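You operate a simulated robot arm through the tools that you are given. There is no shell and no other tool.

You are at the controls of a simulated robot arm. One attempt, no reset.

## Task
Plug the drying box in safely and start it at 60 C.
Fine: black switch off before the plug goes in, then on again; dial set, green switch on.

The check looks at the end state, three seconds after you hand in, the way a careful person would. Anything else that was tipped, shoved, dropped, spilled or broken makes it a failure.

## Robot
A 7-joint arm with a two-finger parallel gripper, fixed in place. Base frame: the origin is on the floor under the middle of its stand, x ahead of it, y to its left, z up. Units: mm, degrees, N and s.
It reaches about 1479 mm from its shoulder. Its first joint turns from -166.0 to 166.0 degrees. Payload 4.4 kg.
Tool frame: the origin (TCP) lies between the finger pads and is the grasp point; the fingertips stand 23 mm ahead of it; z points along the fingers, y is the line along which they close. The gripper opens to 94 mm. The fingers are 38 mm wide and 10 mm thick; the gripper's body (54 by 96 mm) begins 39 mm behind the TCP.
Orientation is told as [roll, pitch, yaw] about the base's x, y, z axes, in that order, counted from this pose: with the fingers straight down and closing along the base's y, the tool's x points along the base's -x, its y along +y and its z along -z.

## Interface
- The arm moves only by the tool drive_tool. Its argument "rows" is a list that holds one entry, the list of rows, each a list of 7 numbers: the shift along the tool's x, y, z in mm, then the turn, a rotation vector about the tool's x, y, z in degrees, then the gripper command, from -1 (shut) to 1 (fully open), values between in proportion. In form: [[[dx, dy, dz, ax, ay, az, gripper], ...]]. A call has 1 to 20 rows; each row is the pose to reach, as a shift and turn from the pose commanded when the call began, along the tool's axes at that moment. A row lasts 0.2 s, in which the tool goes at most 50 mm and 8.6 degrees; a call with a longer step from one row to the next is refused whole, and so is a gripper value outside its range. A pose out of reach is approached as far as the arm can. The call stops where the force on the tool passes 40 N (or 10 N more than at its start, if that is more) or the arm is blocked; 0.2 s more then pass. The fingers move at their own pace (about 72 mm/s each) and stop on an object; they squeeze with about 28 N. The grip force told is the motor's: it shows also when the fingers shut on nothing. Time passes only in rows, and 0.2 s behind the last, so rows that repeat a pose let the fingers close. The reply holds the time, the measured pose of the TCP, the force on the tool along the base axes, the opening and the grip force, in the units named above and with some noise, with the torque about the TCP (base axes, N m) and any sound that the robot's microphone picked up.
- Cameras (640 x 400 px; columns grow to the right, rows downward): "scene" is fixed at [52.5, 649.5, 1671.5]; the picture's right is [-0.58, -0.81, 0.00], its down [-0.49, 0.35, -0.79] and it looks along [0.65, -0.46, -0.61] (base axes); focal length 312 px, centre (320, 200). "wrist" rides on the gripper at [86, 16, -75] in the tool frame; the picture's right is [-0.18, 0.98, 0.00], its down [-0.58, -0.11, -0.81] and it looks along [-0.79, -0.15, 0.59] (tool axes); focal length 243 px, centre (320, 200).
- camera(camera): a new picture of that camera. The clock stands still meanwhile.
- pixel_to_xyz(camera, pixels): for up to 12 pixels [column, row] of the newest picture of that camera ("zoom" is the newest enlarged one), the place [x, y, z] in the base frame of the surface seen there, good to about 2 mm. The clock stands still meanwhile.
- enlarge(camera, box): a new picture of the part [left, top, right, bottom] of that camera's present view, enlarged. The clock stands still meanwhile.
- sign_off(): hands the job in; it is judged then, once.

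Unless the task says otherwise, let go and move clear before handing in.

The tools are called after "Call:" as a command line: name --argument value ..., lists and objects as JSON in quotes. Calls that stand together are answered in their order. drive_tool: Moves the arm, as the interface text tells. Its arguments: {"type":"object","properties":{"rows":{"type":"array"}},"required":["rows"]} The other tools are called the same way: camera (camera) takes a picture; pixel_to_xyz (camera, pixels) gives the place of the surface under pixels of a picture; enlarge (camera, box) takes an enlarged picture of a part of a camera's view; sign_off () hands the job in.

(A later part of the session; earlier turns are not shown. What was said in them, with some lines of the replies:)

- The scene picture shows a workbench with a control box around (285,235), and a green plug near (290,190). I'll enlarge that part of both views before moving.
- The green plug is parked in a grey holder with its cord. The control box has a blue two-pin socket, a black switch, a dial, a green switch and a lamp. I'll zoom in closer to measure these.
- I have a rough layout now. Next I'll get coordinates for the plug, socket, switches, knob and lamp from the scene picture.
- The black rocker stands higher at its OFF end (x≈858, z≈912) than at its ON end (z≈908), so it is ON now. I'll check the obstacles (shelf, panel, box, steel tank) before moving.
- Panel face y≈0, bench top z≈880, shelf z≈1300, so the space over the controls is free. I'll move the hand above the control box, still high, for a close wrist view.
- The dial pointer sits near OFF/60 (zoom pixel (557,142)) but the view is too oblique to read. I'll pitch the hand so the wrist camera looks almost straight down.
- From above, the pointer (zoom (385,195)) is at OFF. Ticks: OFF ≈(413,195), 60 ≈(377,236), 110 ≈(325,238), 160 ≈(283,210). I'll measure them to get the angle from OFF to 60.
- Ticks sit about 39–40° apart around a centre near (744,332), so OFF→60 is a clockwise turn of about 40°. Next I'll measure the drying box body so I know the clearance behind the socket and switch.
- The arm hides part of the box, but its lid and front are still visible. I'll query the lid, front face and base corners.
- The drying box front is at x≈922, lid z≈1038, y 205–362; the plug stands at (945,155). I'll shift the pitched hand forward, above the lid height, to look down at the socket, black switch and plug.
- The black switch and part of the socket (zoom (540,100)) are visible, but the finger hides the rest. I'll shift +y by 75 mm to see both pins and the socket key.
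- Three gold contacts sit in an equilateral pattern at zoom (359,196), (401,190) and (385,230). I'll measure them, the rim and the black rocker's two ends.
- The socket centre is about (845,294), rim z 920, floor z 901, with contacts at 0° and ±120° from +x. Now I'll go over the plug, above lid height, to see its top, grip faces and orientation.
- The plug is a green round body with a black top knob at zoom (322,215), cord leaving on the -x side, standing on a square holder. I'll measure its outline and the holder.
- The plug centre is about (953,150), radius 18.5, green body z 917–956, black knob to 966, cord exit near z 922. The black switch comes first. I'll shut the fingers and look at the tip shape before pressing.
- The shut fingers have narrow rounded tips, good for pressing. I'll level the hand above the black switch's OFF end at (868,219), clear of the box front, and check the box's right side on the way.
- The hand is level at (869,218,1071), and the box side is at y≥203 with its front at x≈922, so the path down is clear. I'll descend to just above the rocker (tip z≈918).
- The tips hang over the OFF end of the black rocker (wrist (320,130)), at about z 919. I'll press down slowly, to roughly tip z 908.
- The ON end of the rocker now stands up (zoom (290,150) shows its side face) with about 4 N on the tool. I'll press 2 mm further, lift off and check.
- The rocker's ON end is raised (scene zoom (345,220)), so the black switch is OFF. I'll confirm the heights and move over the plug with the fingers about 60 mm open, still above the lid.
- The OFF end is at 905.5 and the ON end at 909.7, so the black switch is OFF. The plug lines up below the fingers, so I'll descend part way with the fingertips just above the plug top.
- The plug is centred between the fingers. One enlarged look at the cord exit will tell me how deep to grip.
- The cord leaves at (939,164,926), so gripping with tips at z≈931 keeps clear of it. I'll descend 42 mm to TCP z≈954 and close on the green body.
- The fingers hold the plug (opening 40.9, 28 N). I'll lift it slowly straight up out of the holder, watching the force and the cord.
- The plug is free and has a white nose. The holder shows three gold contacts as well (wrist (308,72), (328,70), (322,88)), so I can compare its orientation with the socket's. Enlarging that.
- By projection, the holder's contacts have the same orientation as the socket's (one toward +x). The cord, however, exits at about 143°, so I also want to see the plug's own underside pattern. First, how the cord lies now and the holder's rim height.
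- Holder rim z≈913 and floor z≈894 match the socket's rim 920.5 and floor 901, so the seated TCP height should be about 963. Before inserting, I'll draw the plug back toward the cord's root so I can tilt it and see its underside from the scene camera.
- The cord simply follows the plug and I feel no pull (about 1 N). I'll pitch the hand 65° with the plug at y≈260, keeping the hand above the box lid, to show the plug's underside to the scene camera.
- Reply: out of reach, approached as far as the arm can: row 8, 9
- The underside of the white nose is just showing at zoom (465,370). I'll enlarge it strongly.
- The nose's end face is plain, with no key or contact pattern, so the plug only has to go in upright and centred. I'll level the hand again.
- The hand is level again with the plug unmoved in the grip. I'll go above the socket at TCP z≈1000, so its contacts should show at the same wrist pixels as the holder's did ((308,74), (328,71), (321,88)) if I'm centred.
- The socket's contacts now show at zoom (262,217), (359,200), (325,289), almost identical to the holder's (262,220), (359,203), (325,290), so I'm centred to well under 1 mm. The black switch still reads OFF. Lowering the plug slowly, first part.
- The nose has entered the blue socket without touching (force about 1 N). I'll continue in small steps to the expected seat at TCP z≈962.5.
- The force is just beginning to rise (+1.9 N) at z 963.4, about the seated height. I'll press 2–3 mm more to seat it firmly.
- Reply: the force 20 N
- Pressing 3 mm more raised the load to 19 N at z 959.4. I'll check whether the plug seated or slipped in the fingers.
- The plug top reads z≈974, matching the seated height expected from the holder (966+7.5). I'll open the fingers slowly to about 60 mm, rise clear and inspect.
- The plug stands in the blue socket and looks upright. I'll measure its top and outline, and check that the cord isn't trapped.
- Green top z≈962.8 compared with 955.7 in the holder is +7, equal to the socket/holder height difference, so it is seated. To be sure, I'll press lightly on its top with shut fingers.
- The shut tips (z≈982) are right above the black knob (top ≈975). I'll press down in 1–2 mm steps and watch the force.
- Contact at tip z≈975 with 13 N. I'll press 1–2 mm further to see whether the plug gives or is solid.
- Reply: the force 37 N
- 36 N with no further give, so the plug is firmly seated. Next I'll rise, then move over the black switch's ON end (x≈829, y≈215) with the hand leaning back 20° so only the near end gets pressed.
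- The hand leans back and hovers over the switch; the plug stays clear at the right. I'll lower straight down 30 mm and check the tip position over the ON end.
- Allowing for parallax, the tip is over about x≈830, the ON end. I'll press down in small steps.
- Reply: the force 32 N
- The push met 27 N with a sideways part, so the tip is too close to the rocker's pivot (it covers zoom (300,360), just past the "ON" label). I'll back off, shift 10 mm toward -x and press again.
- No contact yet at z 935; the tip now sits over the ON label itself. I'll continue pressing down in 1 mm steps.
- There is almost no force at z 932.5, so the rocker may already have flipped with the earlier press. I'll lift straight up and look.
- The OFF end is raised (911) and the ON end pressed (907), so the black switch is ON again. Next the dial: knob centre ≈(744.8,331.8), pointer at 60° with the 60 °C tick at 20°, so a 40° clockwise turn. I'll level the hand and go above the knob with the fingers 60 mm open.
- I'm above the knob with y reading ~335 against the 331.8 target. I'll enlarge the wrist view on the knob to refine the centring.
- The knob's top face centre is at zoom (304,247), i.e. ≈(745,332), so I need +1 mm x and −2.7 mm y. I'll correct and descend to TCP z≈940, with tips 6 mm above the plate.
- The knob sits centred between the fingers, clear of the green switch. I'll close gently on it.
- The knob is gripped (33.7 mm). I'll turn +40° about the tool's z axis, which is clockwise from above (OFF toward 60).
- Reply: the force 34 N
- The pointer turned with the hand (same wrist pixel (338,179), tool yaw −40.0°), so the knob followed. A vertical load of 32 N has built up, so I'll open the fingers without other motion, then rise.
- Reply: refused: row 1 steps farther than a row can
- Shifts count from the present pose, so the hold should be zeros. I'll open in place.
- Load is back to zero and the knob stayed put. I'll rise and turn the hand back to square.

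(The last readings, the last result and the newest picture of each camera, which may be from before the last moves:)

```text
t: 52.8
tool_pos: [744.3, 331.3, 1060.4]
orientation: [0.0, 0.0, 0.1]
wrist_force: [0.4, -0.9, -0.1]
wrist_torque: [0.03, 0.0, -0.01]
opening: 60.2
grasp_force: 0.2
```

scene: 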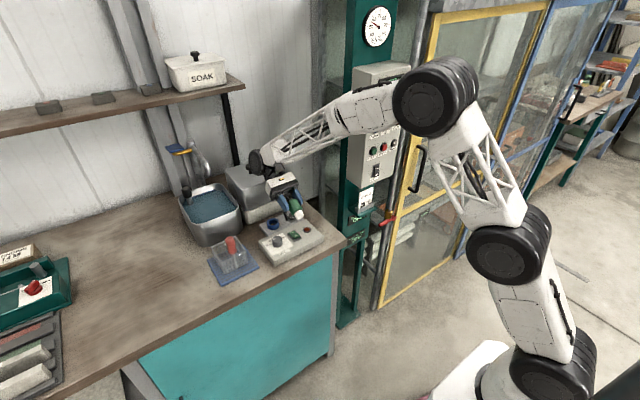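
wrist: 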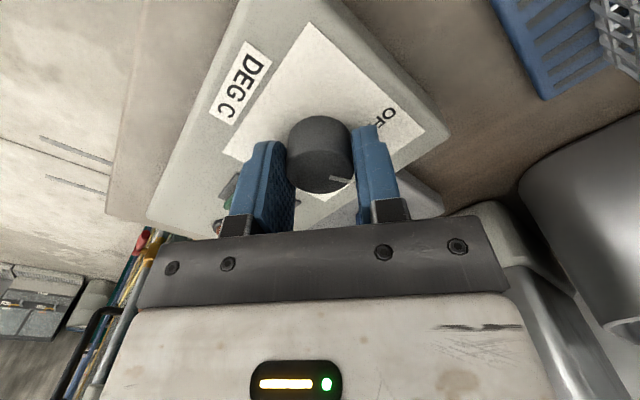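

Now square at (744,331,1060). I'll pitch 35° as before to read the dial from above, closing the fingers ready for the green switch.

Call:
drive_tool --rows '[[[3, -6, 0, 0, 7, 0, 0.28], [6, -12, 0, 0, 14, 0, 0.28], [9, -18, 0, 0, 21, 0, 0.28], [12, -24, 0, 0, 28, 0, 0.28], [15, -30, 0, 0, 35, 0, 0.28], [15, -30, 0, 0, 35, 0, 0.28]]]'

Call:
camera --camera "wrist"

Call:
enlarge --camera "wrist" --box '[338, 130, 408, 196]'

```text
t: 54.2
tool_pos: [729.0, 301.1, 1060.1]
orientation: [0.0, 35.1, 0.0]
wrist_force: [0.1, 0.3, 0.4]
wrist_torque: [0.0, -0.03, 0.01]
opening: 60.0
grasp_force: 0.0
```

```text
taken
```

wrist: 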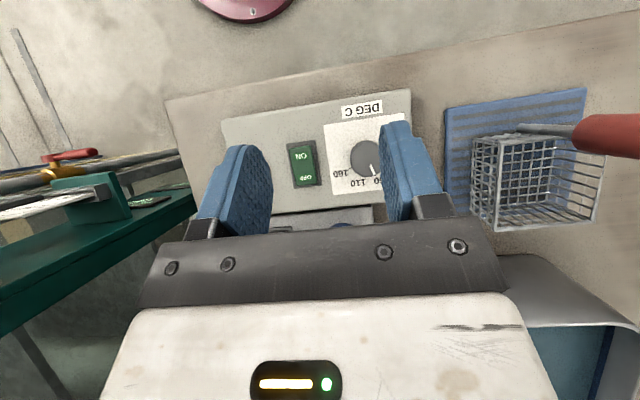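

```text
6.06 times, centred on (373, 163) of wrist
```

zoom: 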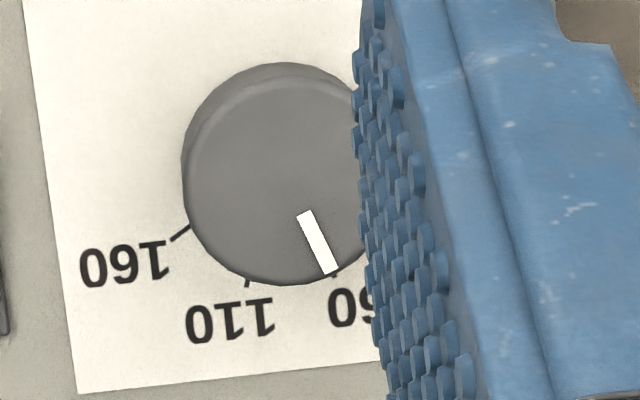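

The pointer now lies on the 60 tick (zoom (331,273) against the tick (334,270), computed 19° vs 20°). Next the green switch: I'll level the hand, shut the fingers and go over its ON end at (722,265).

Call:
drive_tool --rows '[[[-6, -7, 11, 0, -7, 0, -0.5], [-12, -14, 22, 0, -14, 0, -1], [-18, -21, 33, 0, -21, 0, -1], [-24, -29, 44, 0, -28, 0, -1], [-28.7, -36, 53.2, 0, -35, 0, -1], [-28.7, -36, 53.2, 0, -35, 0, -1]]]'

Call:
camera --camera "wrist"

Call:
enlarge --camera "scene" --box '[260, 195, 330, 265]'

```text
t: 55.6
tool_pos: [722.5, 267.2, 999.8]
orientation: [0.0, -0.1, 0.0]
wrist_force: [-0.2, 0.4, -0.3]
wrist_torque: [-0.01, 0.01, 0.02]
opening: 0.1
grasp_force: 27.8
```

```text
taken
```

wrist: 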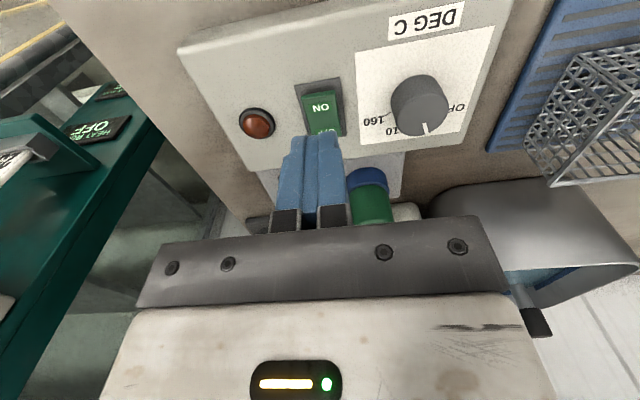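

```text
5.71 times, centred on (295, 230) of scene
```

zoom: 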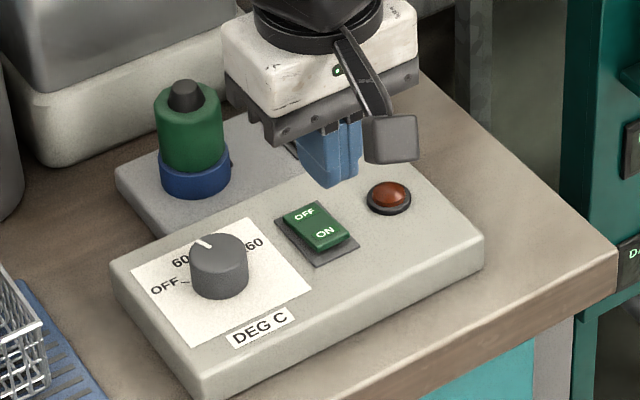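

The green switch's ON end stands up. I'll measure its ends to aim the press.

Call:
pixel_to_xyz --camera "zoom" --pixels '[[302, 212], [325, 235], [335, 243], [320, 249], [347, 235], [318, 258], [352, 243], [295, 208], [312, 228], [325, 262]]'

Call:
enlarge --camera "wrist" --box '[270, 60, 380, 150]'

```text
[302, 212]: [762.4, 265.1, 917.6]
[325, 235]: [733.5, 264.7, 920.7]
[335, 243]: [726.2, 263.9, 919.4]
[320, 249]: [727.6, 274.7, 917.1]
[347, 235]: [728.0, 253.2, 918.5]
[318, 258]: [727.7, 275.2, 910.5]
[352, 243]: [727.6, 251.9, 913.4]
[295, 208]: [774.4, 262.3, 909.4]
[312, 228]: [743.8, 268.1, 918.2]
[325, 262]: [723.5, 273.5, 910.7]
```

```text
4.44 times, centred on (325, 105) of wrist
```

zoom: 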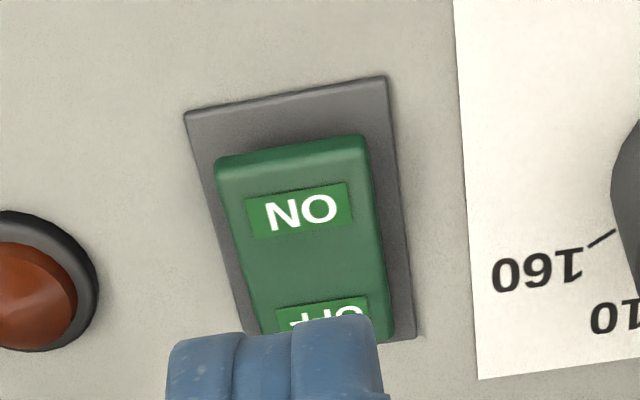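

Green rocker spans x 727–766, y 253–275, ON end top z≈920.5. I'll descend at (722.5,264) to just above it, then press in small steps to tip z≈916.

Call:
drive_tool --rows '[[[0, -3, 15, 0, 0, 0, -1], [0, -3, 32, 0, 0, 0, -1], [0, -3, 46, 0, 0, 0, -1], [0, -3, 52, 0, 0, 0, -1], [0, -3, 55, 0, 0, 0, -1], [0, -3, 57, 0, 0, 0, -1], [0, -3, 59, 0, 0, 0, -1], [0, -3, 60.5, 0, 0, 0, -1]]]'

Call:
enlarge --camera "wrist" --box '[240, 60, 400, 180]'

Call:
enlarge --camera "scene" --box '[260, 205, 320, 265]'

```text
t: 57.4
tool_pos: [723.8, 263.7, 941.2]
orientation: [0.1, -0.2, 0.0]
wrist_force: [-20.4, 3.1, 36.4]
wrist_torque: [0.08, -0.23, 0.03]
opening: 0.0
grasp_force: 28.1
```

```text
3.33 times, centred on (320, 120) of wrist
```

zoom: 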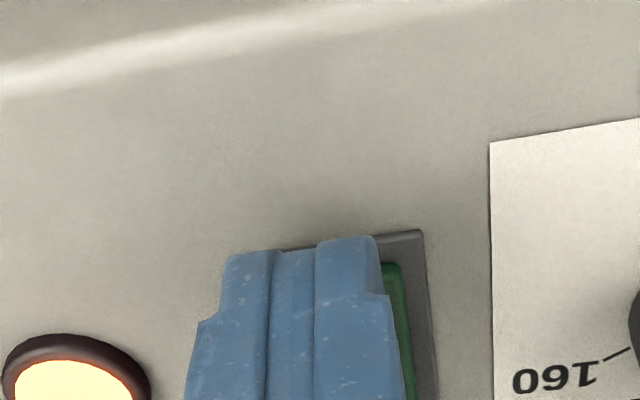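

```text
6.67 times, centred on (290, 235) of scene
```

zoom: 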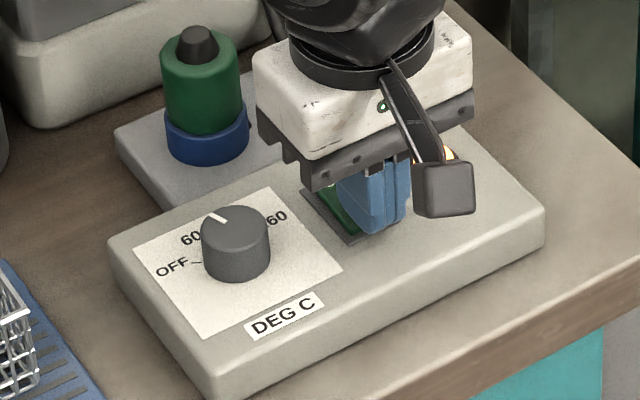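

The lamp is now lit (wrist zoom (75,370) glows), so the green switch is on and the box has power. The press reads 36 N, so I'll lift straight off now.

Call:
drive_tool --rows '[[[0, 0, -8, 0, 0, 0, -1], [0, 0, -25, 0, 0, 0, -1], [0, 0, -55, 0, 0, 0, -1], [0, 0, -95, 0, 0, 0, -1], [0, 0, -120, 0, 0, 0, -1], [0, 0, -120, 0, 0, 0, -1]]]'

Call:
enlarge --camera "scene" --box '[250, 185, 330, 265]'

Call:
camera --camera "wrist"

```text
t: 58.8
tool_pos: [720.4, 264.5, 1061.9]
orientation: [0.0, 0.1, 0.1]
wrist_force: [-0.2, 0.2, -0.9]
wrist_torque: [-0.01, -0.01, 0.04]
opening: 0.0
grasp_force: 27.8
```

```text
5.00 times, centred on (290, 225) of scene
```

zoom: 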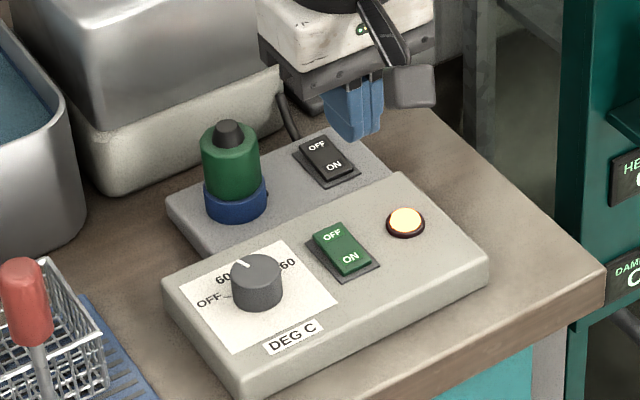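

```text
taken
```

wrist: 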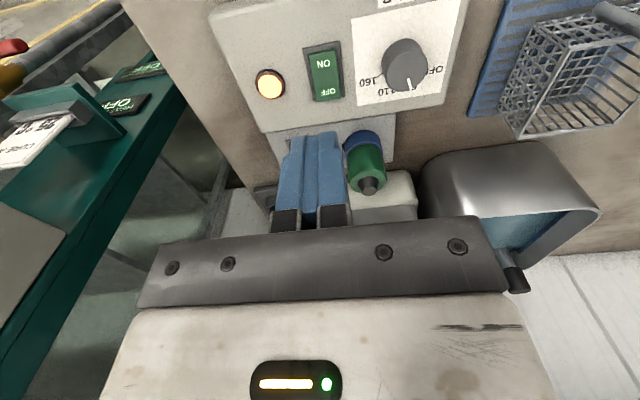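

The lamp glows, and both switches look pressed at ON. I'll do one last check of the dial from above with the fingers shut so nothing hides the ticks.

Call:
drive_tool --rows '[[[-3, 7, 0, 0, 7, 0, -1], [-6, 14, 0, 0, 14, 0, -1], [-8, 21, 0, 0, 21, 0, -1], [-9, 29, 0, 0, 28, 0, -1], [-9, 36, 0, 0, 35, 0, -1], [-9, 36, 0, 0, 35, 0, -1]]]'

Call:
camera --camera "wrist"

Call:
enlarge --camera "wrist" --box '[338, 130, 408, 196]'

Call:
camera --camera "scene"

```text
t: 60.2
tool_pos: [732.1, 299.7, 1060.8]
orientation: [0.1, 35.1, 0.0]
wrist_force: [-0.4, 0.5, 0.2]
wrist_torque: [0.02, -0.01, -0.02]
opening: 0.0
grasp_force: 28.0
```

```text
taken
```

wrist: 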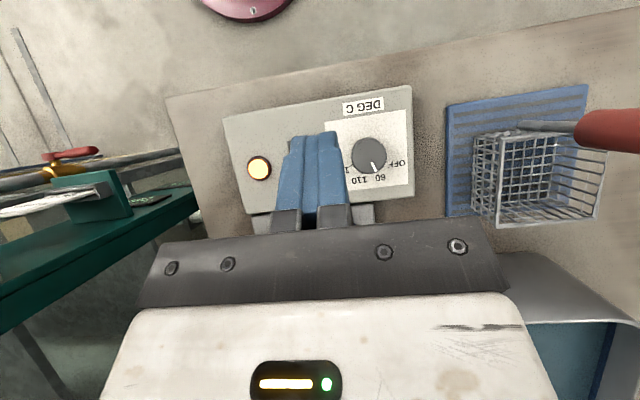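

```text
6.06 times, centred on (373, 163) of wrist
```

zoom: 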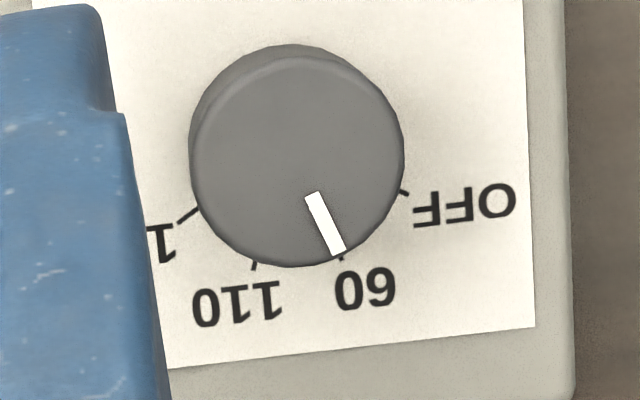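

```text
taken
```

scene: 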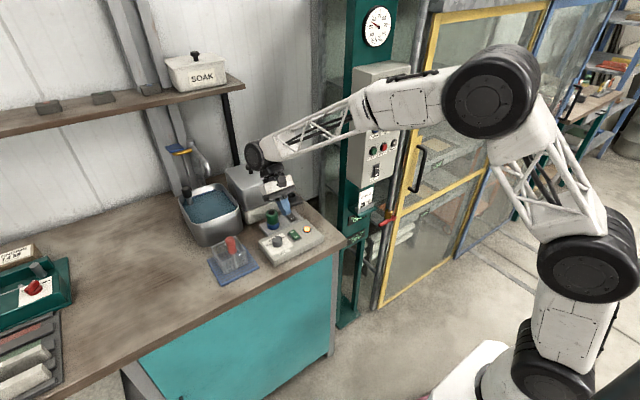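

The pointer sits right on the 60 tick (zoom (342,250) next to tick (341,258)), and the lamp is lit. I'll level the hand and move it up and clear before the final check.

Call:
drive_tool --rows '[[[18, -4, -16, 0, -6, 0, -1], [38, -10, -34, 0, -12, 0, -1], [58, -16, -52, 0, -18, 0, -1], [78, -22, -70, 0, -24, 0, -1], [95, -27, -86, 0, -30, 0, -1], [106, -30, -96, 0, -35, 0, -1], [106, -30, -96, 0, -35, 0, -1]]]'

Call:
camera --camera "scene"

Call:
enlarge --camera "scene" --box '[245, 180, 335, 265]'

Call:
camera --camera "wrist"

```text
t: 61.8
tool_pos: [700.6, 268.8, 1199.9]
orientation: [0.1, 0.0, 0.0]
wrist_force: [-0.4, -0.6, -0.4]
wrist_torque: [0.0, 0.0, 0.0]
opening: 0.0
grasp_force: 27.5
```

```text
taken
```

scene: 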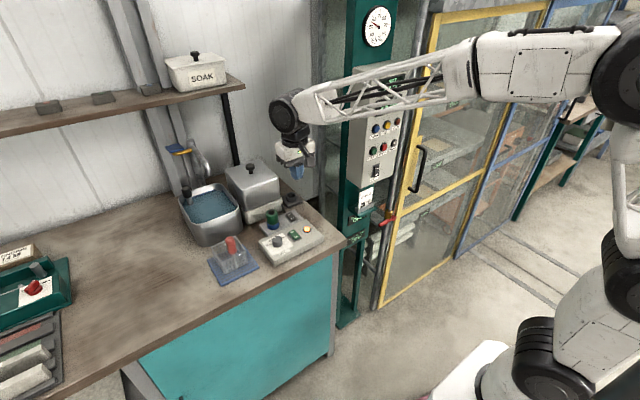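

```text
4.71 times, centred on (290, 222) of scene
```

zoom: 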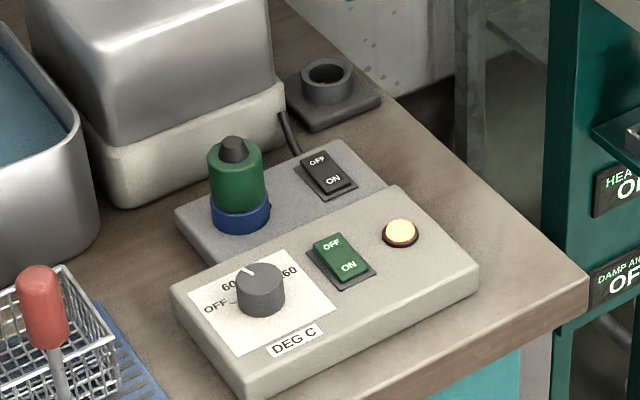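

```text
taken
```

wrist: 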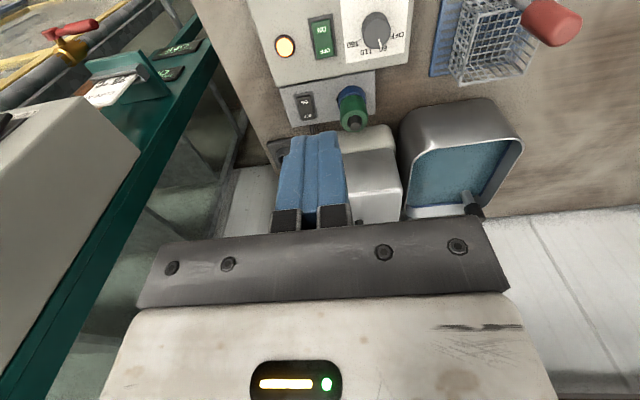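

The final view shows the plug upright in the blue socket and the black switch ON with its OFF end raised. The dial is at 60, the green switch is ON and the lamp at zoom (400,232) is lit. Nothing else has moved and the arm is clear at z 1200, so I'm handing in.

Call:
sign_off

```text
The job is handed in.
```

The drying box is plugged in and running at 60 °C, and I've handed the job in. The last pictures show the lamp lit and nothing else out of place. The result of the check wasn't shown to me.

- **Black switch:** I turned it off before moving the plug and back on once the plug was in. The first press to turn it back on landed near the switch's pivot and reached about 27 N. Height readings afterwards show it on.
- **Plug:** It stands upright in the blue socket and is fully seated. It didn't give when I pressed on its top with about 36 N.
- **Dial:** I turned it 40° from OFF, and the pointer sits on the 60 mark to within about a degree.
- **Green switch:** It is on, and the lamp lit as I pressed it.

The arm is clear above the bench with its gripper empty.
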